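You operate a simulated robot arm through the tools that you are given. There is no shell and no other tool.

Carry out the task below with a simulated robot arm. There is one attempt and no reset: what you move stays moved.

## Task
Put things in order on the top of the black table. At the end: two of the brass caps from the top of the black table are on top of the brown shims carton; the red relay stands where the blue relay (marked "2 4 6") stood; the green relay stands on top of the blue filter; the blue relay from the top of the black table stands on top of the white pad; whatever was shut is shut again. Leave all else as you found it, and nothing knocked over.

The check looks at the end state, three seconds after you hand in, the way a careful person would. Anything else that was tipped, shoved, dropped, spilled or broken makes it a failure. Lids that push on must go on centred and level and be pressed home; caps that screw on are set level and turned clockwise until they are tight.

## Robot
A 7-joint arm with a two-finger parallel gripper, fixed in place. Base frame: the origin is at the foot of the arm, x ahead of it, y to its left, z up; the work surface is at about z = 0. Lengths are in mm, angles in degrees, forces in N, time in s.
With the tool pointing down near the work surface it reaches from about 240 to 620 mm from the base axis. Its first joint turns from -66.0 to 66.0 degrees. Payload 2.6 kg.
Tool frame: the origin (TCP) lies between the finger pads and is the grasp point; the fingertips stand 30 mm ahead of it; z points along the fingers, y is the line along which they close. Largest opening 94 mm; finger width 28, thickness 10; the body of the gripper, 50 by 96 mm, starts 55 mm behind the TCP.
Orientation is told as [roll, pitch, yaw] about the base's x, y, z axes, in that order, counted from this pose: with the fingers straight down and closing along the base's y, the tool's x points along the base's -x, its y along +y and its z along -z.

## Interface
- The arm moves only by the tool move_arm. Its argument "moves" is a list that holds one entry, the list of rows, each a list of 6 numbers: the shift along the tool's x, y, z in mm, then the turn, a rotation vector about the tool's x, y, z in degrees. In form: [[[dx, dy, dz, wx, wy, wz], ...]]. A call has 1 to 20 rows; each row shifts and turns the commanded pose from where the row before left it, along the tool's axes as they then stand. "claw" is the opening, from 0 (shut) to 1 (fully open), set as the call begins (left out, the last holds). A row lasts 0.2 s, in which the tool goes at most 50 mm and 8.6 degrees; a call with a longer step from one row to the next is refused whole, and so is a gripper value outside its range. A pose out of reach is approached as far as the arm can. The call stops where the force on the tool passes 40 N (or 10 N more than at its start, if that is more) or the arm is blocked; 0.2 s more then pass. The fingers move at their own pace (about 72 mm/s each) and stop on an object; they squeeze with about 35 N. The grip force told is the motor's: it shows also when the fingers shut on nothing. Time passes only in rows, and 0.2 s behind the last, so rows that do not move let the fingers close. The reply holds the time, the measured pose of the TCP, the force on the tool along the base axes, the opening and the grip force, in the units named above and with some noise, with the torque about the TCP (base axes, N m) and any sound that the robot's microphone picked up.
- Cameras (640 x 400 px; columns grow to the right, rows downward): "scene" is fixed at [50.6, 448.9, 558.5]; the picture's right is [-0.59, -0.81, 0.00], its down [-0.49, 0.36, -0.80] and it looks along [0.64, -0.47, -0.61] (base axes); focal length 276 px, centre (320, 200). "wrist" rides on the gripper at [76, 14, -102] in the tool frame; the picture's right is [-0.18, 0.98, 0.00], its down [-0.75, -0.14, -0.64] and it looks along [-0.63, -0.12, 0.77] (tool axes); focal length 243 px, centre (320, 200). There is no depth. A picture from a camera that has moved, and an enlarged one, comes with that camera's place and axes in the base frame and with its lens.
- camera(camera): a new picture of that camera. No time passes.
- zoom(camera, box): a new picture of the part [left, top, right, bottom] of that camera's present view, enlarged. No time passes.
- hand_in(): hands the job in; it is judged then, once.

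Places have to be worked out from the pictures, the camera data and where the tool is seen. Open the gripper and draw the arm clear of the work before you hand the job in, unless the task says otherwise.

The tools are called as name(argument=value, ...) on one line, values as JSON. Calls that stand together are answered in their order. move_arm: Moves the arm, as the interface text tells. Its arguments: {"type":"object","properties":{"moves":{"type":"array","items":{"type":"array","items":{"type":"array","items":{"type":"number"}}}},"claw":{"type":"number"}},"required":["moves"]} The other tools are called the same way: camera (camera) takes a picture; zoom (camera, box) takes an enlarged picture of a part of a camera's view; hand_in () hands the job in.

At the start:

```text
time: 0.0
position: [410.7, 198.9, 297.0]
tool_rot: [0.0, 0.0, 0.0]
ft_force: [-0.3, 0.3, 0.4]
wrist_torque: [0.02, 0.01, 0.0]
opening: 93.8
finger_force: 0.1
```

scene: 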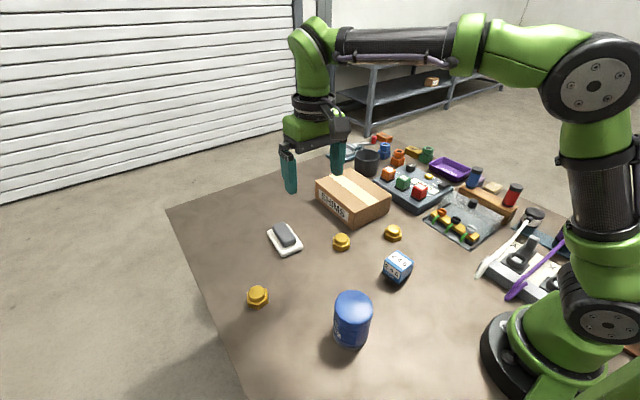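
wrist: 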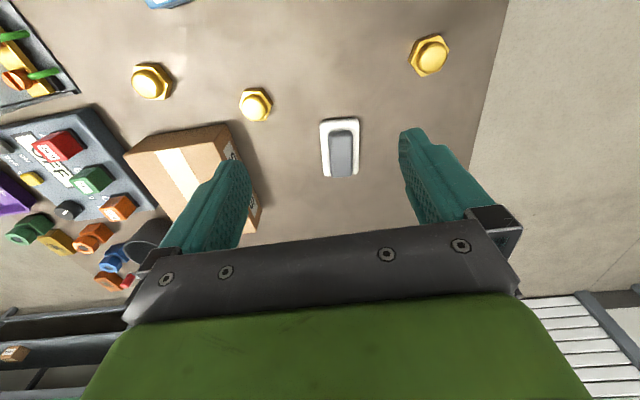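

I see the table with a carton, three brass caps, a blue relay, a white pad with a grey thing on it, a blue cylinder, and a relay base. I'll zoom in to look at the details before moving.

zoom(camera="scene", box=[360, 130, 540, 250])

zoom(camera="scene", box=[230, 200, 440, 360])

zoom(camera="scene", box=[440, 180, 640, 340])

zoom(camera="wrist", box=[0, 0, 300, 300])

```text
3.33 times, centred on (450, 190) of scene
camera zoom: at [50.6, 448.9, 558.5], right [-0.59, -0.81, 0.0], down [-0.49, 0.36, -0.8], along [0.64, -0.47, -0.61], focal length 919 px, centre (-113, 233)
```

zoom: 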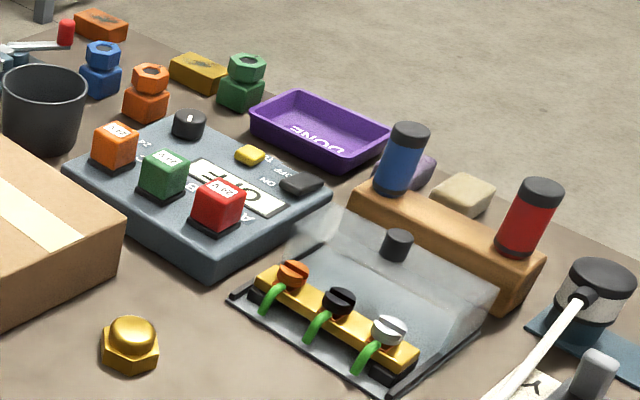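

```text
2.50 times, centred on (335, 280) of scene
camera zoom: at [50.6, 448.9, 558.5], right [-0.59, -0.81, 0.0], down [-0.49, 0.36, -0.8], along [0.64, -0.47, -0.61], focal length 689 px, centre (282, 0)
```

zoom: 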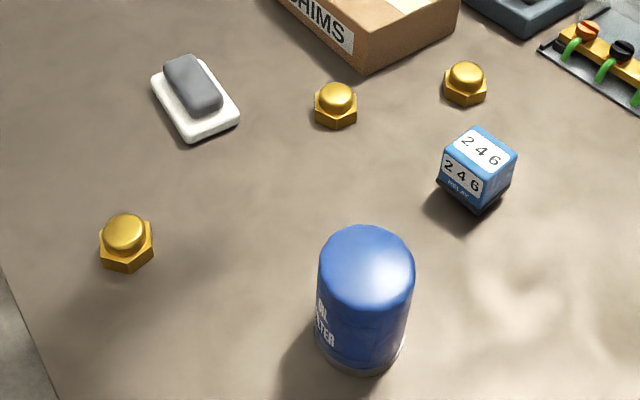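

```text
2.50 times, centred on (540, 260) of scene
camera zoom: at [50.6, 448.9, 558.5], right [-0.59, -0.81, 0.0], down [-0.49, 0.36, -0.8], along [0.64, -0.47, -0.61], focal length 689 px, centre (-230, 50)
```

zoom: 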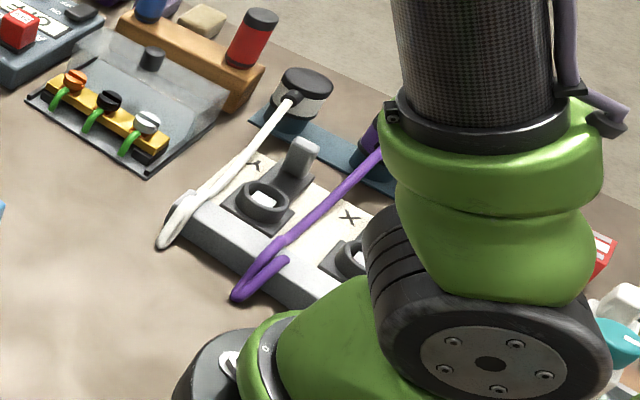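

```text
1.33 times, centred on (150, 150) of wrist
camera zoom: at [335.4, 212.3, 399.8], right [0.18, 0.98, 0.0], down [0.75, -0.14, 0.64], along [0.63, -0.12, -0.77], focal length 324 px, centre (547, 267)
```

zoom: 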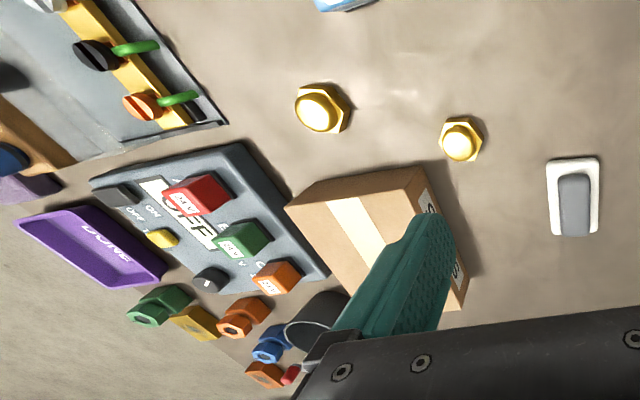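

I'll take closer zooms of the pad, and the relay socket board, to understand what sits on what.

zoom(camera="wrist", box=[290, 90, 410, 190])

zoom(camera="scene", box=[250, 205, 320, 265])

zoom(camera="scene", box=[370, 155, 460, 215])

zoom(camera="scene", box=[310, 280, 400, 360])

```text
4.00 times, centred on (350, 140) of wrist
camera zoom: at [335.4, 212.3, 399.8], right [0.18, 0.98, 0.0], down [0.75, -0.14, 0.64], along [0.63, -0.12, -0.77], focal length 970 px, centre (200, 440)
```

zoom: 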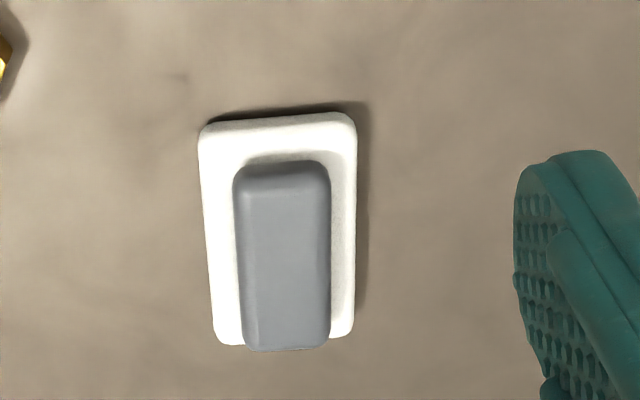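

```text
6.67 times, centred on (285, 235) of scene
camera zoom: at [50.6, 448.9, 558.5], right [-0.59, -0.81, 0.0], down [-0.49, 0.36, -0.8], along [0.64, -0.47, -0.61], focal length 1838 px, centre (553, -33)
```

zoom: 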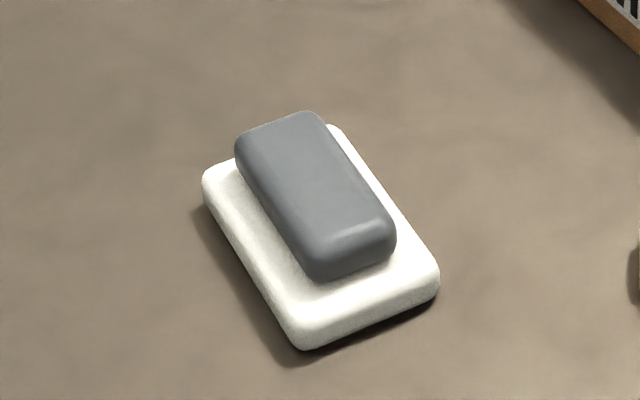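

```text
6.67 times, centred on (415, 185) of scene
camera zoom: at [50.6, 448.9, 558.5], right [-0.59, -0.81, 0.0], down [-0.49, 0.36, -0.8], along [0.64, -0.47, -0.61], focal length 1838 px, centre (-313, 300)
```

zoom: 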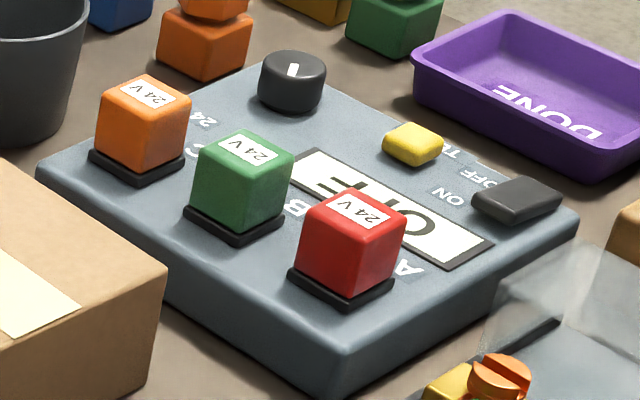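

```text
5.00 times, centred on (355, 320) of scene
camera zoom: at [50.6, 448.9, 558.5], right [-0.59, -0.81, 0.0], down [-0.49, 0.36, -0.8], along [0.64, -0.47, -0.61], focal length 1379 px, centre (145, -400)
```

zoom: 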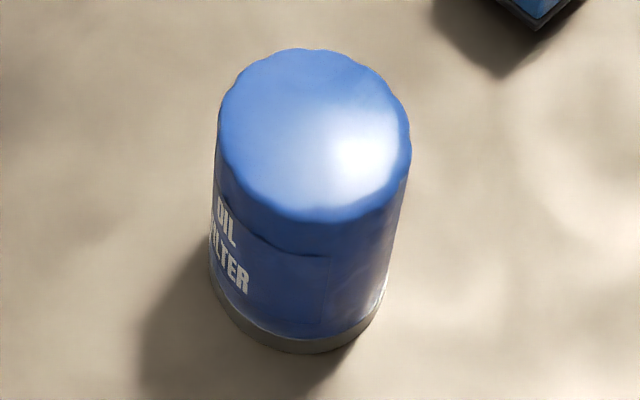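

The white pad has a grey bar lying on it; I need to know if it's loose and where the free areas are. I move the wrist camera lower over the pad to look.

move_arm(moves=[[[0, 0, 40, 0, 0, 0], [0, 0, 40, 0, 0, 0], [0, 0, 40, 0, 0, 0], [0, 0, 10, 0, 0, 0]]])

camera(camera="wrist")

zoom(camera="wrist", box=[250, 60, 450, 185])

```text
time: 1.0
position: [409.7, 198.4, 165.9]
tool_rot: [0.0, -0.1, -0.1]
ft_force: [-1.0, 0.0, 0.1]
wrist_torque: [-0.05, 0.0, -0.03]
opening: 93.9
finger_force: 0.1
```

```text
taken
camera wrist: at [335.2, 211.9, 269.6], right [0.18, 0.98, 0.0], down [0.75, -0.14, 0.64], along [0.63, -0.12, -0.77], focal length 243 px, centre (320, 200)
```

wrist: 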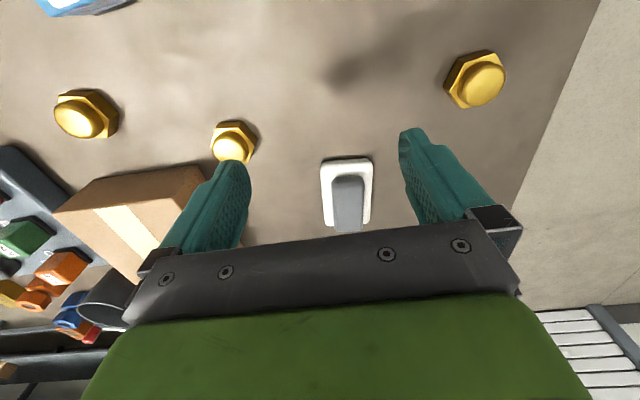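

```text
3.20 times, centred on (350, 122) of wrist
camera zoom: at [335.2, 211.9, 269.6], right [0.18, 0.98, 0.0], down [0.75, -0.14, 0.64], along [0.63, -0.12, -0.77], focal length 776 px, centre (224, 448)
```

zoom: 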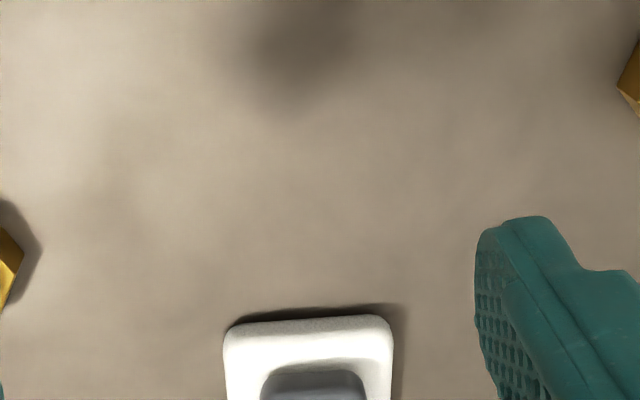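

The gripper hides the pad from here, so I'll back off toward the base to view the blue relay, caps, filter and pad together from above.

move_arm(moves=[[[0, 0, -42, 0, 0, 0], [0, 0, -42, 0, 0, 0], [27, -23, 0, 0, 0, 0], [27, -23, 0, 0, 0, 0], [26, -22, 0, 0, 0, 0], [0, 0, 0, 0, 0, 0]]])

camera(camera="wrist")

zoom(camera="wrist", box=[160, 0, 320, 100])

```text
time: 2.4
position: [330.9, 131.8, 250.2]
tool_rot: [0.0, 0.0, 0.1]
ft_force: [-0.6, 0.4, -0.3]
wrist_torque: [0.02, -0.01, 0.02]
opening: 93.8
finger_force: 0.0
```

```text
taken
camera wrist: at [256.2, 144.4, 353.9], right [0.18, 0.98, 0.0], down [0.75, -0.14, 0.64], along [0.63, -0.12, -0.77], focal length 243 px, centre (320, 200)
```

wrist: 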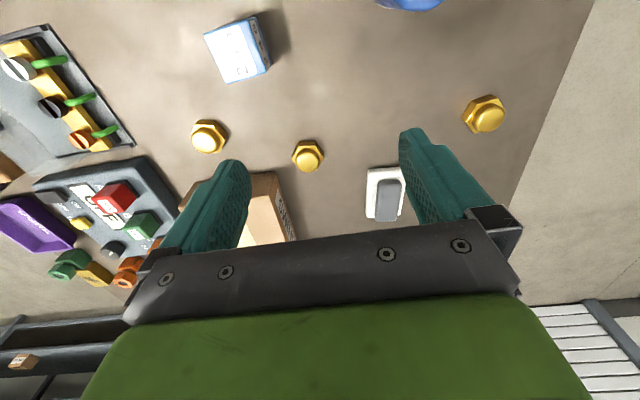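

```text
4.00 times, centred on (240, 50) of wrist
camera zoom: at [256.2, 144.4, 353.9], right [0.18, 0.98, 0.0], down [0.75, -0.14, 0.64], along [0.63, -0.12, -0.77], focal length 970 px, centre (640, 800)
```

zoom: 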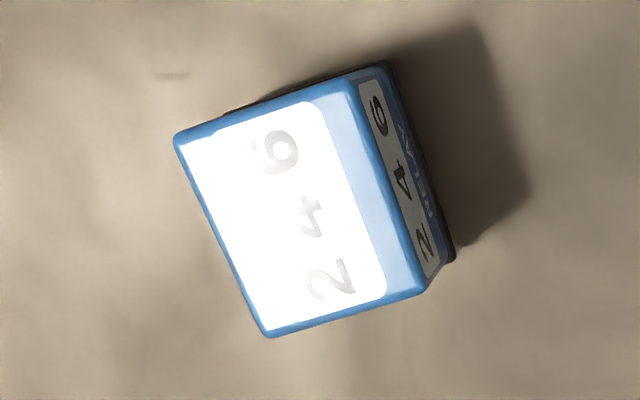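

The blue relay is a ~50 mm cube at about (287, 47), turned about +4°, height ~53. Next I move over to the right to look at the relay panel.

move_arm(moves=[[[-7, -45, 0, 0, 0, 0], [-7, -45, 0, 0, 0, 0], [-7, -45, 0, 0, 0, 0], [-7, -45, 0, 0, 0, 0], [-7, -45, 0, 0, 0, 0], [-7, -45, 0, 0, 0, 0], [-7, -42, 0, 0, 0, 0], [0, 0, 0, 0, 0, 0]]])

camera(camera="wrist")

zoom(camera="wrist", box=[200, 60, 460, 220])

zoom(camera="wrist", box=[300, 0, 540, 150])

zoom(camera="scene", box=[300, 150, 400, 230])

```text
time: 4.2
position: [380.9, -181.8, 251.4]
tool_rot: [0.0, 0.0, 0.1]
ft_force: [-0.3, -0.3, -0.5]
wrist_torque: [0.02, 0.01, -0.02]
opening: 94.0
finger_force: 0.1
```

```text
taken
camera wrist: at [304.7, -168.5, 354.4], right [0.18, 0.98, 0.0], down [0.75, -0.14, 0.64], along [0.63, -0.12, -0.77], focal length 243 px, centre (320, 200)
```

wrist: 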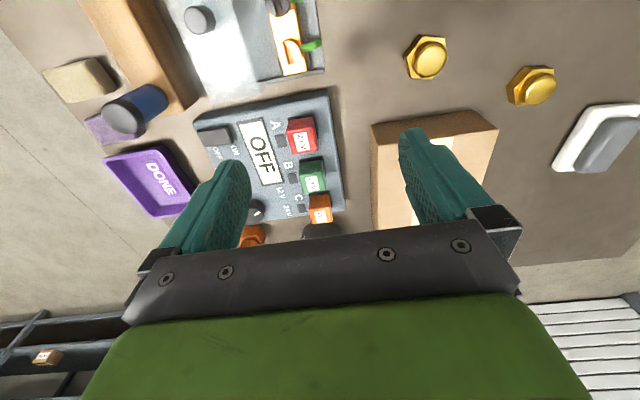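

```text
2.46 times, centred on (330, 140) of wrist
camera zoom: at [304.7, -168.5, 354.4], right [0.18, 0.98, 0.0], down [0.75, -0.14, 0.64], along [0.63, -0.12, -0.77], focal length 597 px, centre (295, 348)
```

zoom: 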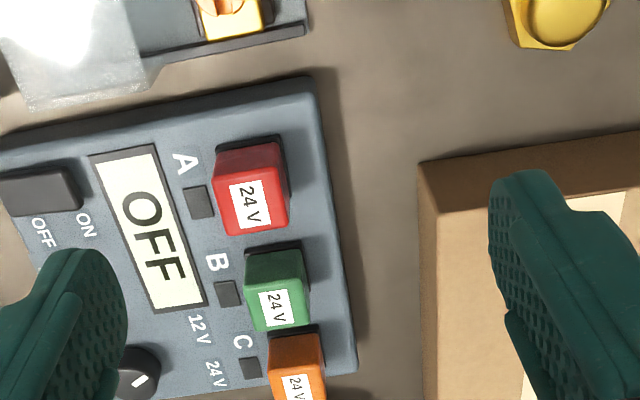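

```text
2.67 times, centred on (420, 75) of wrist
camera zoom: at [304.7, -168.5, 354.4], right [0.18, 0.98, 0.0], down [0.75, -0.14, 0.64], along [0.63, -0.12, -0.77], focal length 647 px, centre (53, 533)
```

zoom: 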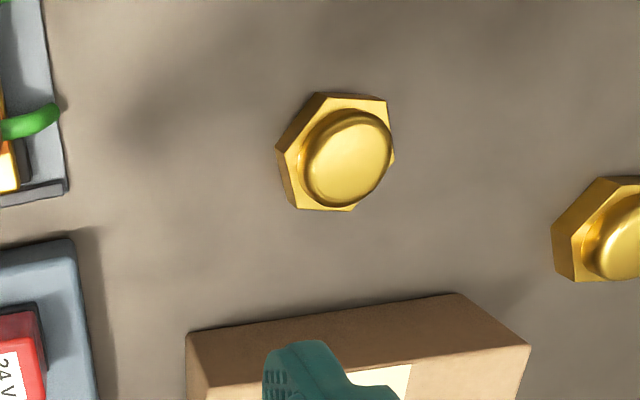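

```text
5.00 times, centred on (350, 190) of scene
camera zoom: at [50.6, 448.9, 558.5], right [-0.59, -0.81, 0.0], down [-0.49, 0.36, -0.8], along [0.64, -0.47, -0.61], focal length 1379 px, centre (170, 250)
```

zoom: 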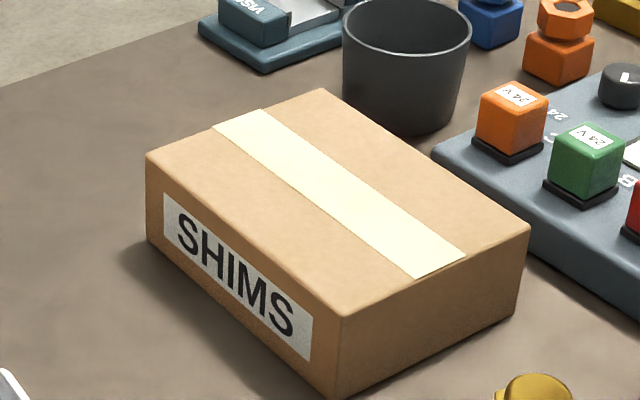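

I'll zoom in further on the red and green relays for precise position and yaw, and on the cap nearest the panel.

zoom(camera="wrist", box=[270, 100, 350, 230])

zoom(camera="wrist", box=[275, 105, 335, 145])

zoom(camera="wrist", box=[280, 150, 350, 195])

zoom(camera="scene", box=[385, 165, 445, 205])

zoom(camera="wrist", box=[395, 30, 455, 85])

```text
3.08 times, centred on (310, 165) of wrist
camera zoom: at [304.7, -168.5, 354.4], right [0.18, 0.98, 0.0], down [0.75, -0.14, 0.64], along [0.63, -0.12, -0.77], focal length 746 px, centre (351, 308)
```

zoom: 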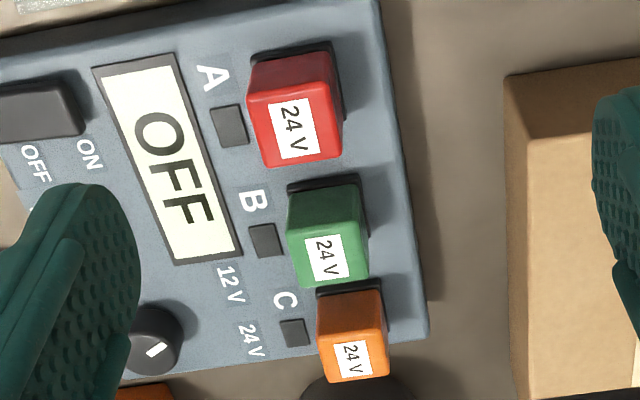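

```text
10.00 times, centred on (305, 125) of wrist
camera zoom: at [304.7, -168.5, 354.4], right [0.18, 0.98, 0.0], down [0.75, -0.14, 0.64], along [0.63, -0.12, -0.77], focal length 2426 px, centre (470, 950)
```

zoom: 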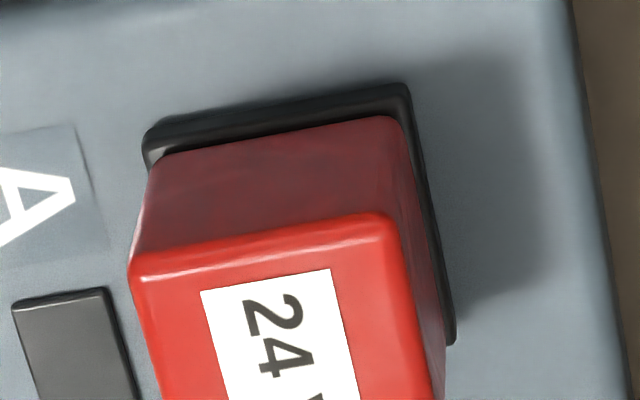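

```text
8.89 times, centred on (315, 172) of wrist
camera zoom: at [304.7, -168.5, 354.4], right [0.18, 0.98, 0.0], down [0.75, -0.14, 0.64], along [0.63, -0.12, -0.77], focal length 2157 px, centre (364, 444)
```

zoom: 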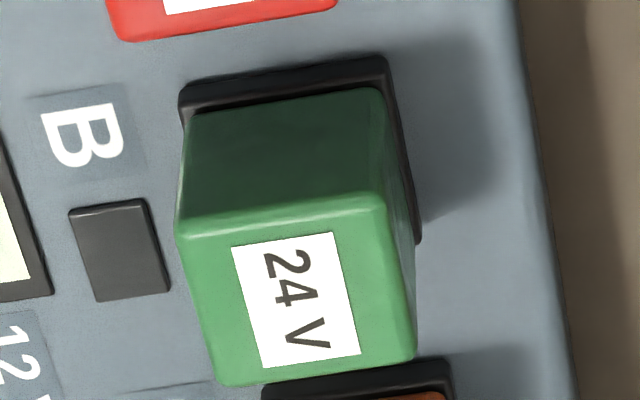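

```text
10.00 times, centred on (415, 185) of scene
camera zoom: at [50.6, 448.9, 558.5], right [-0.59, -0.81, 0.0], down [-0.49, 0.36, -0.8], along [0.64, -0.47, -0.61], focal length 2758 px, centre (-630, 350)
```

zoom: 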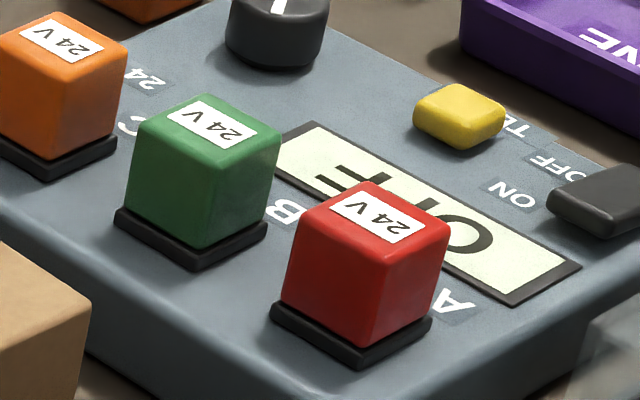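

```text
7.27 times, centred on (425, 58) of wrist
camera zoom: at [304.7, -168.5, 354.4], right [0.18, 0.98, 0.0], down [0.75, -0.14, 0.64], along [0.63, -0.12, -0.77], focal length 1764 px, centre (-444, 1236)
```

zoom: 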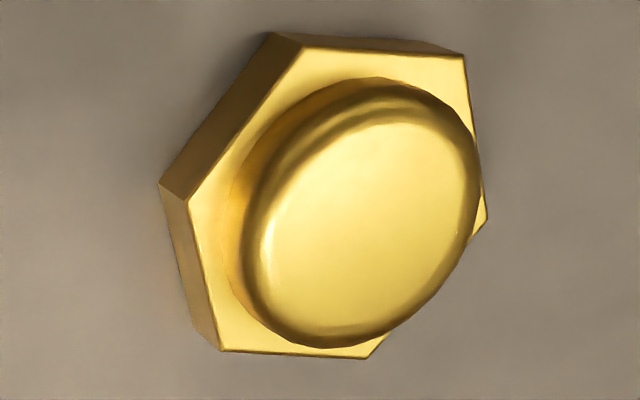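

Measurements: red relay top ≈ (436.5, -215), green ≈ (503, -216), both ~33 mm square with top near z≈74; carton top z≈62 spans x 468–668, y -128–19. The grey bar on the pad leaves no room for the relay, so I'll go above it first to check whether it is loose.

move_arm(moves=[[[-18.7, 43.7, 0, 0, 0, 0], [-18.7, 43.7, 0, 0, 0, 0], [-18.7, 43.7, 0, 0, 0, 0], [-18.7, 43.7, 0, 0, 0, 0], [-18.7, 43.7, 0, 0, 0, 0], [-18.7, 43.7, 0, 0, 0, 0], [-18.7, 43.7, 0, 0, 0, 0], [-18.7, 43.7, 0, 0, 0, 0], [-18.7, 43.7, 0, 0, 0, 0], [0, 0, 45, 0, 0, 4.5], [0, 0, 45, 0, 0, 0], [0, 0, 40, 0, 0, 0], [0, 0, 0, 0, 0, 0]]], claw=0.75)

zoom(camera="scene", box=[230, 160, 350, 270])

camera(camera="wrist")

```text
time: 7.0
position: [539.4, 203.6, 118.1]
tool_rot: [0.0, 0.0, -4.4]
ft_force: [0.5, -0.4, 0.7]
wrist_torque: [-0.02, 0.01, -0.01]
opening: 70.4
finger_force: 0.2
out of reach, approached as far as the arm can: row 9
```

```text
3.64 times, centred on (290, 215) of scene
camera zoom: at [50.6, 448.9, 558.5], right [-0.59, -0.81, 0.0], down [-0.49, 0.36, -0.8], along [0.64, -0.47, -0.61], focal length 1003 px, centre (429, 146)
```

zoom: 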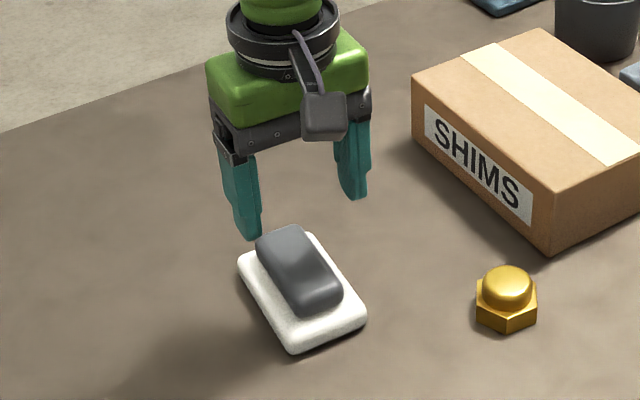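

```text
taken
camera wrist: at [465.6, 224.0, 221.6], right [0.26, 0.97, 0.0], down [0.74, -0.2, 0.64], along [0.62, -0.17, -0.77], focal length 243 px, centre (320, 200)
```

wrist: 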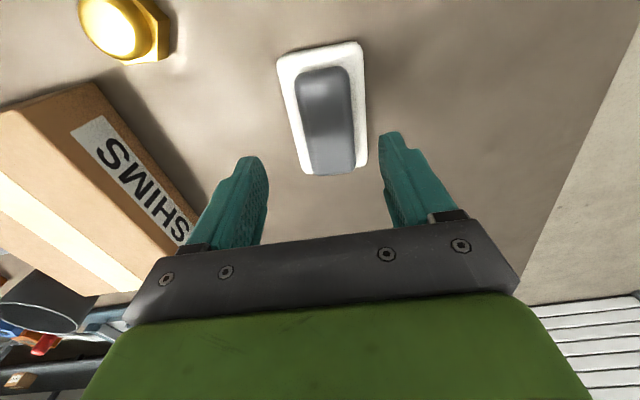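

The arm's reach clipped it at (539, 204, 118), so I zoom the wrist camera on the pad to pin down the bar's pose and size.

zoom(camera="wrist", box=[250, 30, 400, 190])

zoom(camera="scene", box=[260, 215, 310, 260])

```text
2.50 times, centred on (325, 110) of wrist
camera zoom: at [465.6, 224.0, 221.6], right [0.26, 0.97, 0.0], down [0.74, -0.2, 0.64], along [0.62, -0.17, -0.77], focal length 606 px, centre (308, 425)
```

zoom: 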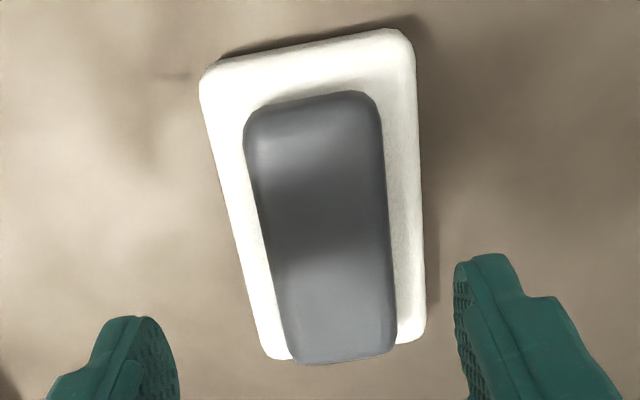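

```text
8.89 times, centred on (285, 238) of scene
camera zoom: at [50.6, 448.9, 558.5], right [-0.59, -0.81, 0.0], down [-0.49, 0.36, -0.8], along [0.64, -0.47, -0.61], focal length 2451 px, centre (631, -133)
```

zoom: 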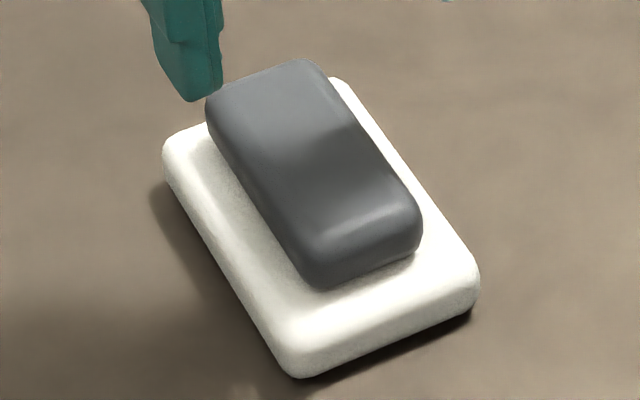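

The bar (≈85×39×24 mm, centred at about (547, 209.5)) seems to lie loosely on the pad. I descend around it, tips at z≈18, and grip it.

move_arm(moves=[[[-7.1, 6.5, 0, 0, 0, 0], [0, 0, 25, 0, 0, 0], [0, 0, 25, 0, 0, 0], [0, 0, 19, 0, 0, 0], [0, 0, 0, 0, 0, 0]]], claw=0.75)

zoom(camera="scene", box=[240, 180, 330, 270])

```text
time: 8.2
position: [548.3, 209.6, 49.7]
tool_rot: [0.1, 0.0, -4.5]
ft_force: [-0.4, 0.3, -0.3]
wrist_torque: [0.01, -0.01, 0.02]
opening: 70.6
finger_force: 0.0
```

```text
4.44 times, centred on (285, 225) of scene
camera zoom: at [50.6, 448.9, 558.5], right [-0.59, -0.81, 0.0], down [-0.49, 0.36, -0.8], along [0.64, -0.47, -0.61], focal length 1226 px, centre (476, 89)
```

zoom: 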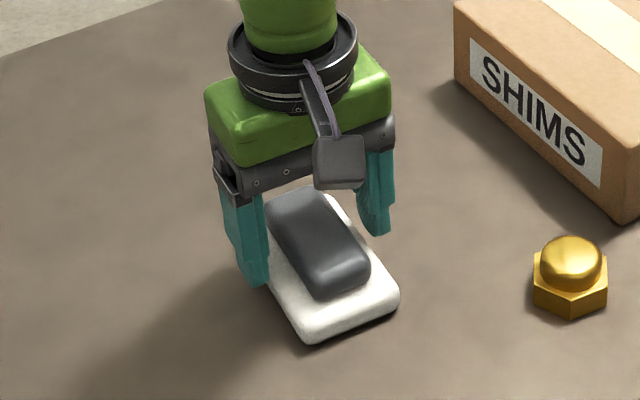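

The fingers straddle the bar evenly. I close on it and then lift only a little, to see whether the pad comes along.

move_arm(moves=[[[0, 0, 0, 0, 0, 0], [0, 0, 0, 0, 0, 0], [0, 0, 0, 0, 0, 0]]], claw=0.0)

move_arm(moves=[[[0, 0, -4, 0, 0, 0], [0, 0, -4, 0, 0, 0], [0, 0, -4, 0, 0, 0], [0, 0, 0, 0, 0, 0]]])

zoom(camera="scene", box=[240, 180, 330, 270])

```text
time: 9.0
position: [547.1, 208.7, 49.3]
tool_rot: [-0.1, 0.0, -4.5]
ft_force: [-0.6, 0.0, 0.7]
wrist_torque: [0.01, -0.02, 0.01]
opening: 65.1
finger_force: 34.9
```

```text
time: 10.0
position: [547.8, 208.5, 61.7]
tool_rot: [0.0, 0.0, -4.4]
ft_force: [-0.1, -0.2, -0.7]
wrist_torque: [0.01, -0.02, -0.02]
opening: 39.3
finger_force: 34.9
```

```text
4.44 times, centred on (285, 225) of scene
camera zoom: at [50.6, 448.9, 558.5], right [-0.59, -0.81, 0.0], down [-0.49, 0.36, -0.8], along [0.64, -0.47, -0.61], focal length 1226 px, centre (476, 89)
```

zoom: 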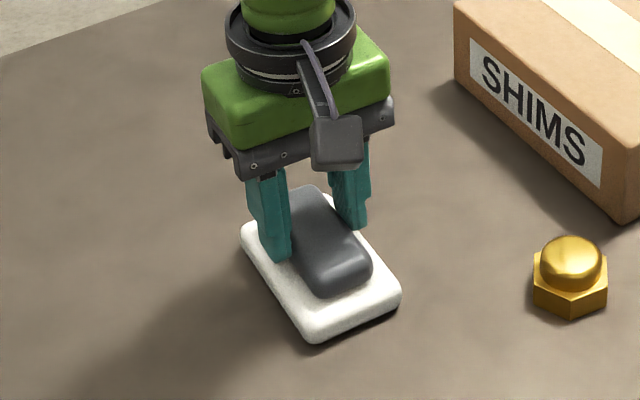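

The fingers first met the pad's edges (65 mm), then slid up onto the bar (39 mm); the pad appears not to have moved. I now lift slowly to see whether the bar alone comes up.

move_arm(moves=[[[0, 0, -4, 0, 0, 0], [0, 0, -4, 0, 0, 0], [0, 0, -4, 0, 0, 0], [0, 0, 0, 0, 0, 0]]])

zoom(camera="scene", box=[240, 180, 330, 270])

```text
time: 11.0
position: [548.6, 209.9, 74.2]
tool_rot: [-0.1, 0.0, -4.5]
ft_force: [-0.7, -0.3, 0.2]
wrist_torque: [0.01, 0.03, 0.0]
opening: 39.0
finger_force: 35.2
```

```text
4.44 times, centred on (285, 225) of scene
camera zoom: at [50.6, 448.9, 558.5], right [-0.59, -0.81, 0.0], down [-0.49, 0.36, -0.8], along [0.64, -0.47, -0.61], focal length 1226 px, centre (476, 89)
```

zoom: 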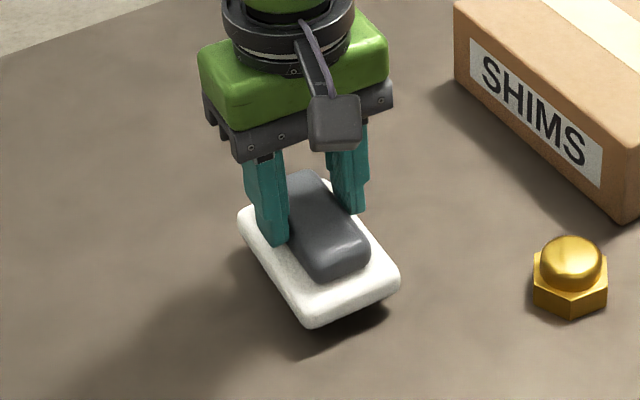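

The pad comes up together with the grey bar, so they are one piece. I set it back down exactly where it was, open the fingers and withdraw upward.

move_arm(moves=[[[0, 0, 4, 0, 0, 0], [0, 0, 4, 0, 0, 0], [0, 0, 3, 0, 0, 0], [0, 0, 1.5, 0, 0, 0], [0, 0, 0, 0, 0, 0]]])

zoom(camera="scene", box=[240, 180, 330, 270])

```text
time: 12.2
position: [546.4, 208.6, 60.8]
tool_rot: [0.0, 0.0, -4.5]
ft_force: [0.2, 0.0, 1.0]
wrist_torque: [0.01, 0.13, 0.01]
opening: 39.0
finger_force: 34.9
```

```text
4.44 times, centred on (285, 225) of scene
camera zoom: at [50.6, 448.9, 558.5], right [-0.59, -0.81, 0.0], down [-0.49, 0.36, -0.8], along [0.64, -0.47, -0.61], focal length 1226 px, centre (476, 89)
```

zoom: 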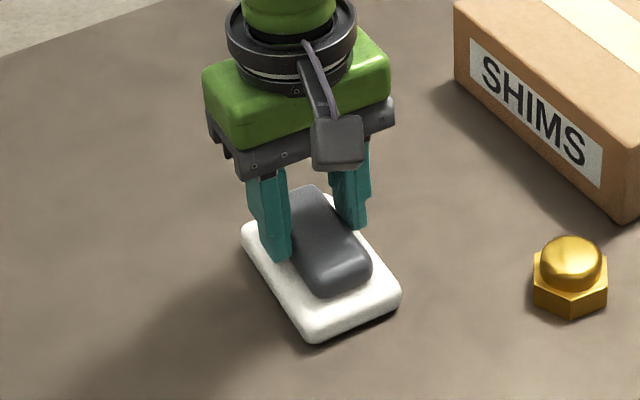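

The piece is back in place. I open the fingers, rise, and then look around for another white pad.

move_arm(moves=[[[0, 0, 0, 0, 0, 0], [0, 0, 0, 0, 0, 0], [0, 0, -20, 0, 0, 0], [0, 0, -40, 0, 0, 0], [0, 0, -40, 0, 0, 0], [0, 0, -30, 0, 0, 0]]], claw=0.65)

camera(camera="scene")

zoom(camera="scene", box=[320, 120, 480, 200])

zoom(camera="scene", box=[540, 280, 640, 400])

```text
time: 13.6
position: [547.8, 210.0, 191.0]
tool_rot: [0.0, 0.0, -4.4]
ft_force: [0.2, 0.2, 0.8]
wrist_torque: [0.01, -0.04, 0.04]
opening: 61.2
finger_force: 0.0
```

```text
taken
```

scene: 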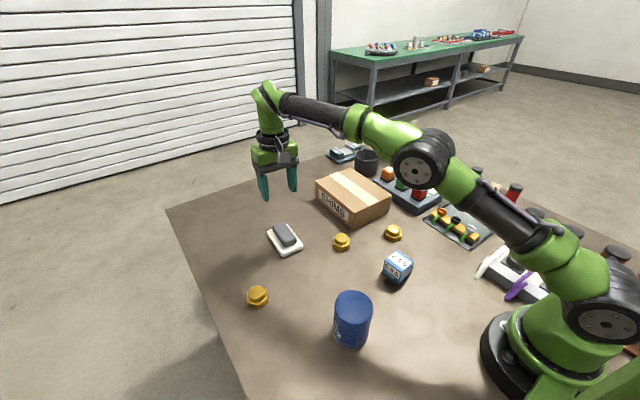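

```text
4.00 times, centred on (400, 160) of scene
camera zoom: at [50.6, 448.9, 558.5], right [-0.59, -0.81, 0.0], down [-0.49, 0.36, -0.8], along [0.64, -0.47, -0.61], focal length 1103 px, centre (0, 360)
```

zoom: 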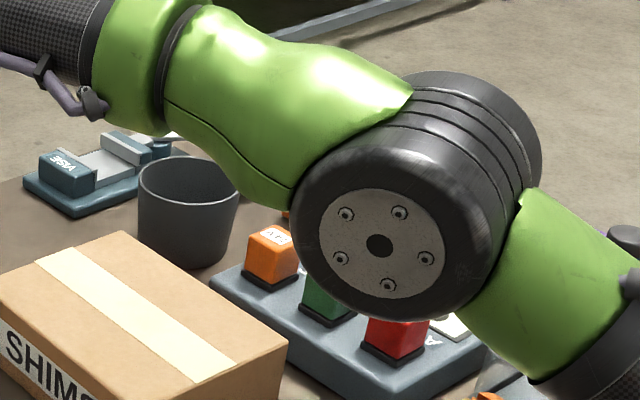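

```text
3.33 times, centred on (590, 340) of scene
camera zoom: at [50.6, 448.9, 558.5], right [-0.59, -0.81, 0.0], down [-0.49, 0.36, -0.8], along [0.64, -0.47, -0.61], focal length 919 px, centre (-580, -267)
```

zoom: 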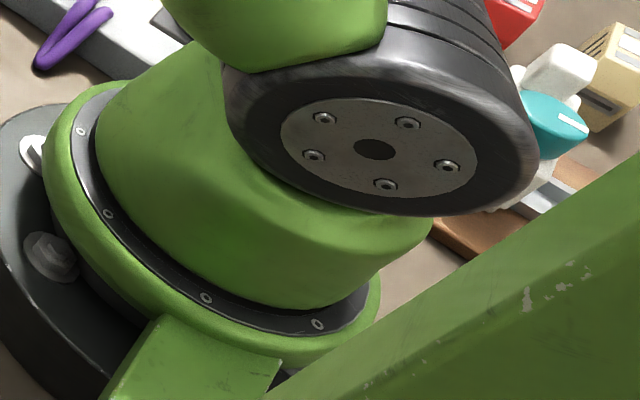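

I need to see the rest of the table for another white pad. I raise the arm to mid-table and yaw it so the wrist camera looks to the right side.

move_arm(moves=[[[21.7, -40.5, -13.6, 0, 0, 0], [21.7, -40.5, -13.6, 0, 0, 0], [21.7, -40.5, -13.6, 0, 0, 0], [21.7, -40.5, -13.6, 0, 0, 0], [21.7, -40.5, -13.6, 0, 0, 0], [21.7, -40.5, -13.6, 0, 0, 0], [21.7, -40.5, -13.6, 0, 0, 0], [21.7, -40.5, -13.6, 0, 0, 0], [0, 0, 0, 0, 0, 8], [0, 0, 0, 0, 0, 8], [0, 0, 0, 0, 0, 8], [0, 0, 0, 0, 0, 8], [0, 0, 0, 0, 0, 8]]])

camera(camera="wrist")

camera(camera="scene")

```text
time: 16.4
position: [348.3, -100.3, 300.5]
tool_rot: [0.0, 0.0, -44.6]
ft_force: [0.5, -0.1, -0.7]
wrist_torque: [0.0, 0.0, -0.02]
opening: 61.1
finger_force: 0.1
```

```text
taken
camera wrist: at [305.8, -37.1, 403.6], right [0.82, 0.57, 0.0], down [0.44, -0.63, 0.64], along [0.37, -0.53, -0.77], focal length 243 px, centre (320, 200)
```

wrist: 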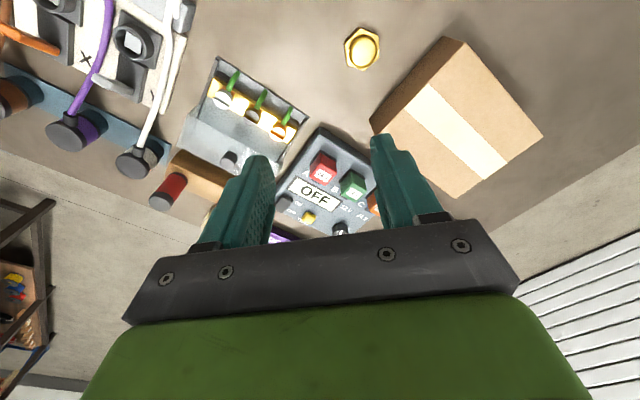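

```text
taken
```

scene: 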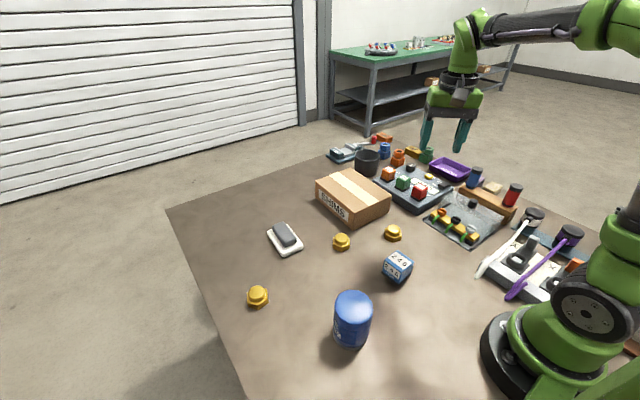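

Now I zoom the scene on the unobstructed right and back areas to check for any other white pad.

zoom(camera="scene", box=[320, 120, 480, 220])

zoom(camera="scene", box=[460, 170, 640, 310])

zoom(camera="wrist", box=[0, 0, 220, 220])

zoom(camera="scene", box=[600, 320, 640, 400])

```text
4.00 times, centred on (400, 170) of scene
camera zoom: at [50.6, 448.9, 558.5], right [-0.59, -0.81, 0.0], down [-0.49, 0.36, -0.8], along [0.64, -0.47, -0.61], focal length 1103 px, centre (0, 320)
```

zoom: 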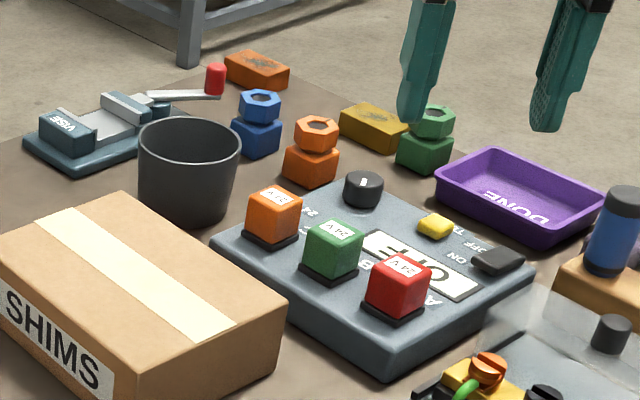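

```text
2.86 times, centred on (550, 240) of scene
camera zoom: at [50.6, 448.9, 558.5], right [-0.59, -0.81, 0.0], down [-0.49, 0.36, -0.8], along [0.64, -0.47, -0.61], focal length 788 px, centre (-337, 86)
```

zoom: 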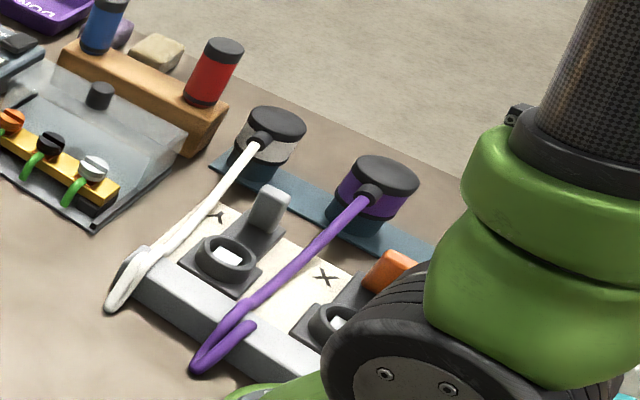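

```text
1.82 times, centred on (110, 110) of wrist
camera zoom: at [305.8, -37.1, 403.6], right [0.82, 0.57, 0.0], down [0.44, -0.63, 0.64], along [0.37, -0.53, -0.77], focal length 441 px, centre (702, 364)
```

zoom: 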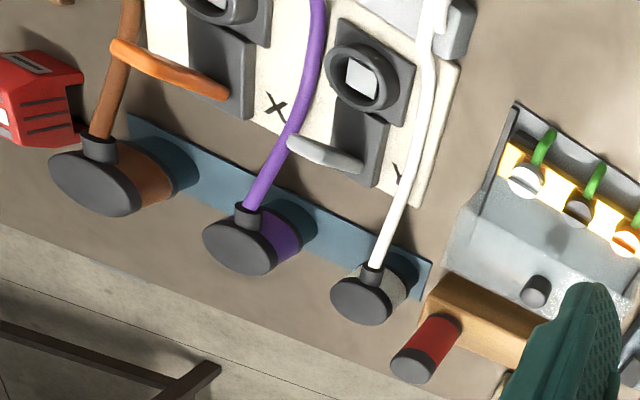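

```text
5.00 times, centred on (620, 360) of scene
camera zoom: at [50.6, 448.9, 558.5], right [-0.59, -0.81, 0.0], down [-0.49, 0.36, -0.8], along [0.64, -0.47, -0.61], focal length 1379 px, centre (-1180, -600)
```

zoom: 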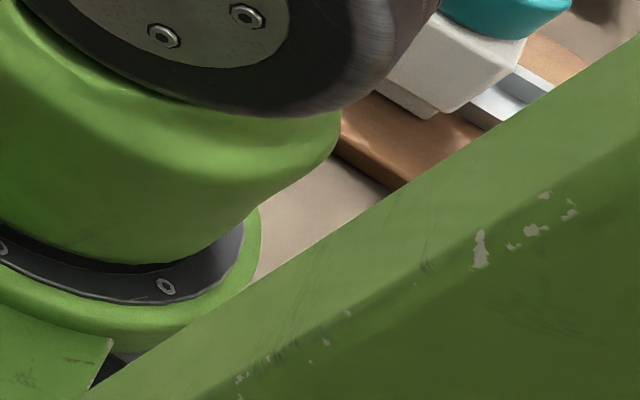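

No other white pad is on the table; the white piece with the grey raised top is it, so the blue relay will stand on its top. I now go above the blue relay, aligned to its ~4° yaw, stopping at z≈100 to check alignment.

move_arm(moves=[[[0, 0, 0, 0, 0, -8.1], [0, 0, 0, 0, 0, -8.1], [0, 0, 0, 0, 0, -8.1], [0, 0, 0, 0, 0, -8.1], [0, 0, 0, 0, 0, -8.1], [0, 0, 0, 0, 0, -8], [12.9, 37.85, 0, 0, 0, 0], [12.9, 37.85, 0, 0, 0, 0], [12.9, 37.85, 0, 0, 0, 0], [12.9, 37.85, 0, 0, 0, 0], [0, 0, 40, 0, 0, 0], [0, 0, 40, 0, 0, 0], [0, 0, 40, 0, 0, 0], [0, 0, 40, 0, 0, 0], [0, 0, 20, 0, 0, 0], [0, 0, 0, 0, 0, 0]]], claw=0.9)

camera(camera="wrist")

zoom(camera="scene", box=[340, 200, 460, 300])

```text
time: 19.8
position: [288.3, 48.5, 120.6]
tool_rot: [0.0, 0.1, 4.1]
ft_force: [-0.4, 0.3, 0.1]
wrist_torque: [0.0, 0.0, 0.03]
opening: 84.5
finger_force: 0.0
```

```text
taken
camera wrist: at [211.3, 55.6, 223.2], right [0.11, 0.99, 0.0], down [0.76, -0.09, 0.64], along [0.64, -0.07, -0.77], focal length 243 px, centre (320, 200)
```

wrist: 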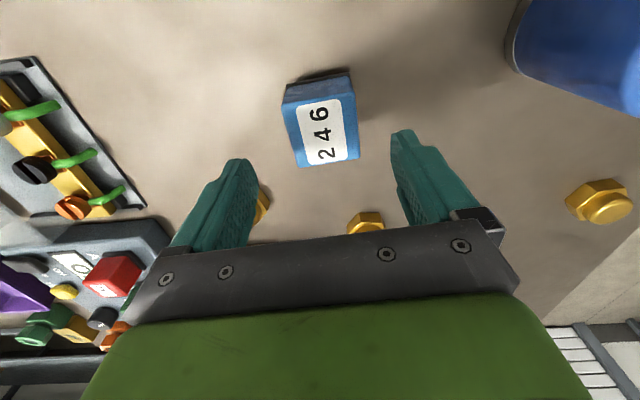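

```text
4.00 times, centred on (400, 250) of scene
camera zoom: at [50.6, 448.9, 558.5], right [-0.59, -0.81, 0.0], down [-0.49, 0.36, -0.8], along [0.64, -0.47, -0.61], focal length 1103 px, centre (0, 0)
```

zoom: 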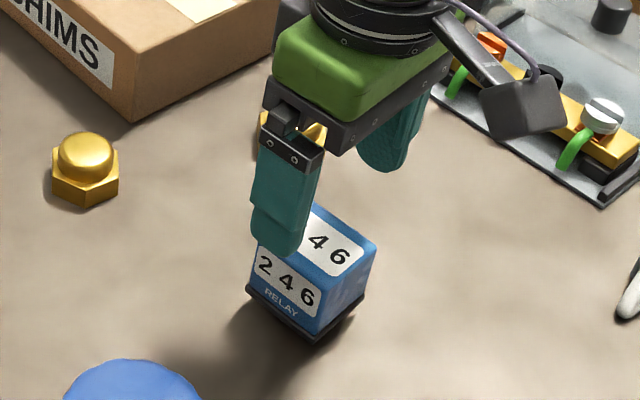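

The relay centre works out at about (289, 48.5), right under the tool. I descend to tips ≈6 mm above the table and close.

move_arm(moves=[[[0, 0, 35, 0, 0, 0], [0, 0, 30, 0, 0, 0], [0, 0, 19, 0, 0, 0], [0, 0, 0, 0, 0, 0]]], claw=0.9)

zoom(camera="scene", box=[340, 200, 460, 300])

```text
time: 20.8
position: [286.8, 47.9, 35.3]
tool_rot: [0.0, -0.1, 4.0]
ft_force: [-0.1, -1.3, -0.9]
wrist_torque: [0.0, -0.03, -0.01]
opening: 84.4
finger_force: 0.0
```

```text
4.00 times, centred on (400, 250) of scene
camera zoom: at [50.6, 448.9, 558.5], right [-0.59, -0.81, 0.0], down [-0.49, 0.36, -0.8], along [0.64, -0.47, -0.61], focal length 1103 px, centre (0, 0)
```

zoom: 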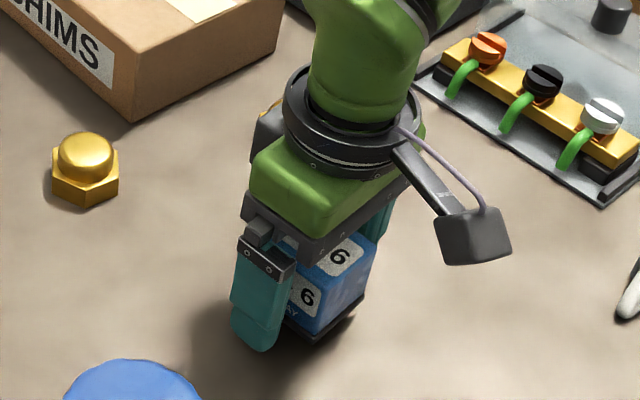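

Fingers are well placed on either side. I close the gripper and wait for it to grip.

move_arm(moves=[[[0, 0, 0, 0, 0, 0], [0, 0, 0, 0, 0, 0], [0, 0, 0, 0, 0, 0]]], claw=0.0)

move_arm(moves=[[[0, 0, -5, 0, 0, 0], [0, 0, -10, 0, 0, 0], [0, 0, -15, 0, 0, 0], [0, 0, 0, 0, 0, 0]]])

zoom(camera="scene", box=[340, 200, 460, 300])

```text
time: 21.6
position: [288.6, 47.7, 36.4]
tool_rot: [0.0, 0.0, 4.0]
ft_force: [-0.3, -0.5, -0.7]
wrist_torque: [0.0, 0.03, 0.02]
opening: 55.1
finger_force: 34.9
```

```text
time: 22.6
position: [287.4, 45.2, 67.0]
tool_rot: [-0.1, 0.0, 4.1]
ft_force: [0.5, -0.7, -2.6]
wrist_torque: [-0.01, -0.04, -0.02]
opening: 55.0
finger_force: 34.7
```

```text
4.00 times, centred on (400, 250) of scene
camera zoom: at [50.6, 448.9, 558.5], right [-0.59, -0.81, 0.0], down [-0.49, 0.36, -0.8], along [0.64, -0.47, -0.61], focal length 1103 px, centre (0, 0)
```

zoom: 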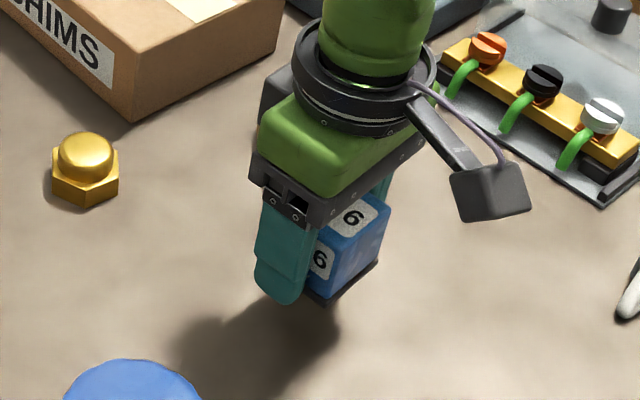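

The opening reads 55 mm, so the fingertips are gripping only the wider black base rim. I'll set the relay back down in its spot and regrip higher on the body.

move_arm(moves=[[[0, 0, 15, 0, 0, 0], [0, 0, 10, 0, 0, 0], [0, 0, 4, 0, 0, 0], [0, 0, 1, 0, 0, 0], [0, 0, 0, 0, 0, 0]]])

move_arm(moves=[[[0, 0, 0, 0, 0, 0], [0, 0, 0, 0, 0, 0], [0, 0, -9, 0, 0, 0], [0, 0, 0, 0, 0, 0]]], claw=0.75)

move_arm(moves=[[[0, 0, 0, 0, 0, 0], [0, 0, 0, 0, 0, 0], [0, 0, 0, 0, 0, 0]]], claw=0.0)

zoom(camera="scene", box=[340, 200, 460, 300])

camera(camera="wrist")

```text
time: 23.8
position: [287.4, 47.6, 37.6]
tool_rot: [0.0, 0.0, 3.9]
ft_force: [-2.2, 0.7, 5.2]
wrist_torque: [-0.09, 0.09, 0.0]
opening: 55.0
finger_force: 35.1
```

```text
time: 24.8
position: [286.6, 47.5, 44.3]
tool_rot: [0.1, 0.0, 4.0]
ft_force: [0.7, -0.3, -1.1]
wrist_torque: [-0.01, 0.03, 0.06]
opening: 70.6
finger_force: 0.1
```

```text
time: 25.6
position: [287.4, 47.4, 45.3]
tool_rot: [-0.1, 0.0, 4.0]
ft_force: [-0.7, 0.5, 3.0]
wrist_torque: [0.0, 0.03, -0.02]
opening: 55.0
finger_force: 34.9
```

```text
4.00 times, centred on (400, 250) of scene
camera zoom: at [50.6, 448.9, 558.5], right [-0.59, -0.81, 0.0], down [-0.49, 0.36, -0.8], along [0.64, -0.47, -0.61], focal length 1103 px, centre (0, 0)
```

zoom: 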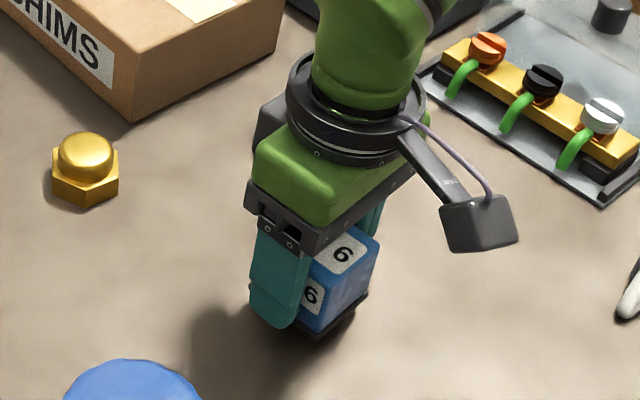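

```text
taken
camera wrist: at [211.1, 55.6, 148.5], right [0.11, 0.99, 0.0], down [0.76, -0.09, 0.64], along [0.64, -0.07, -0.77], focal length 243 px, centre (320, 200)
```

wrist: 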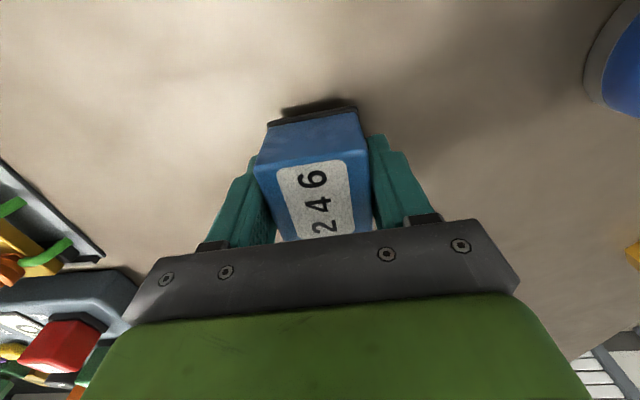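

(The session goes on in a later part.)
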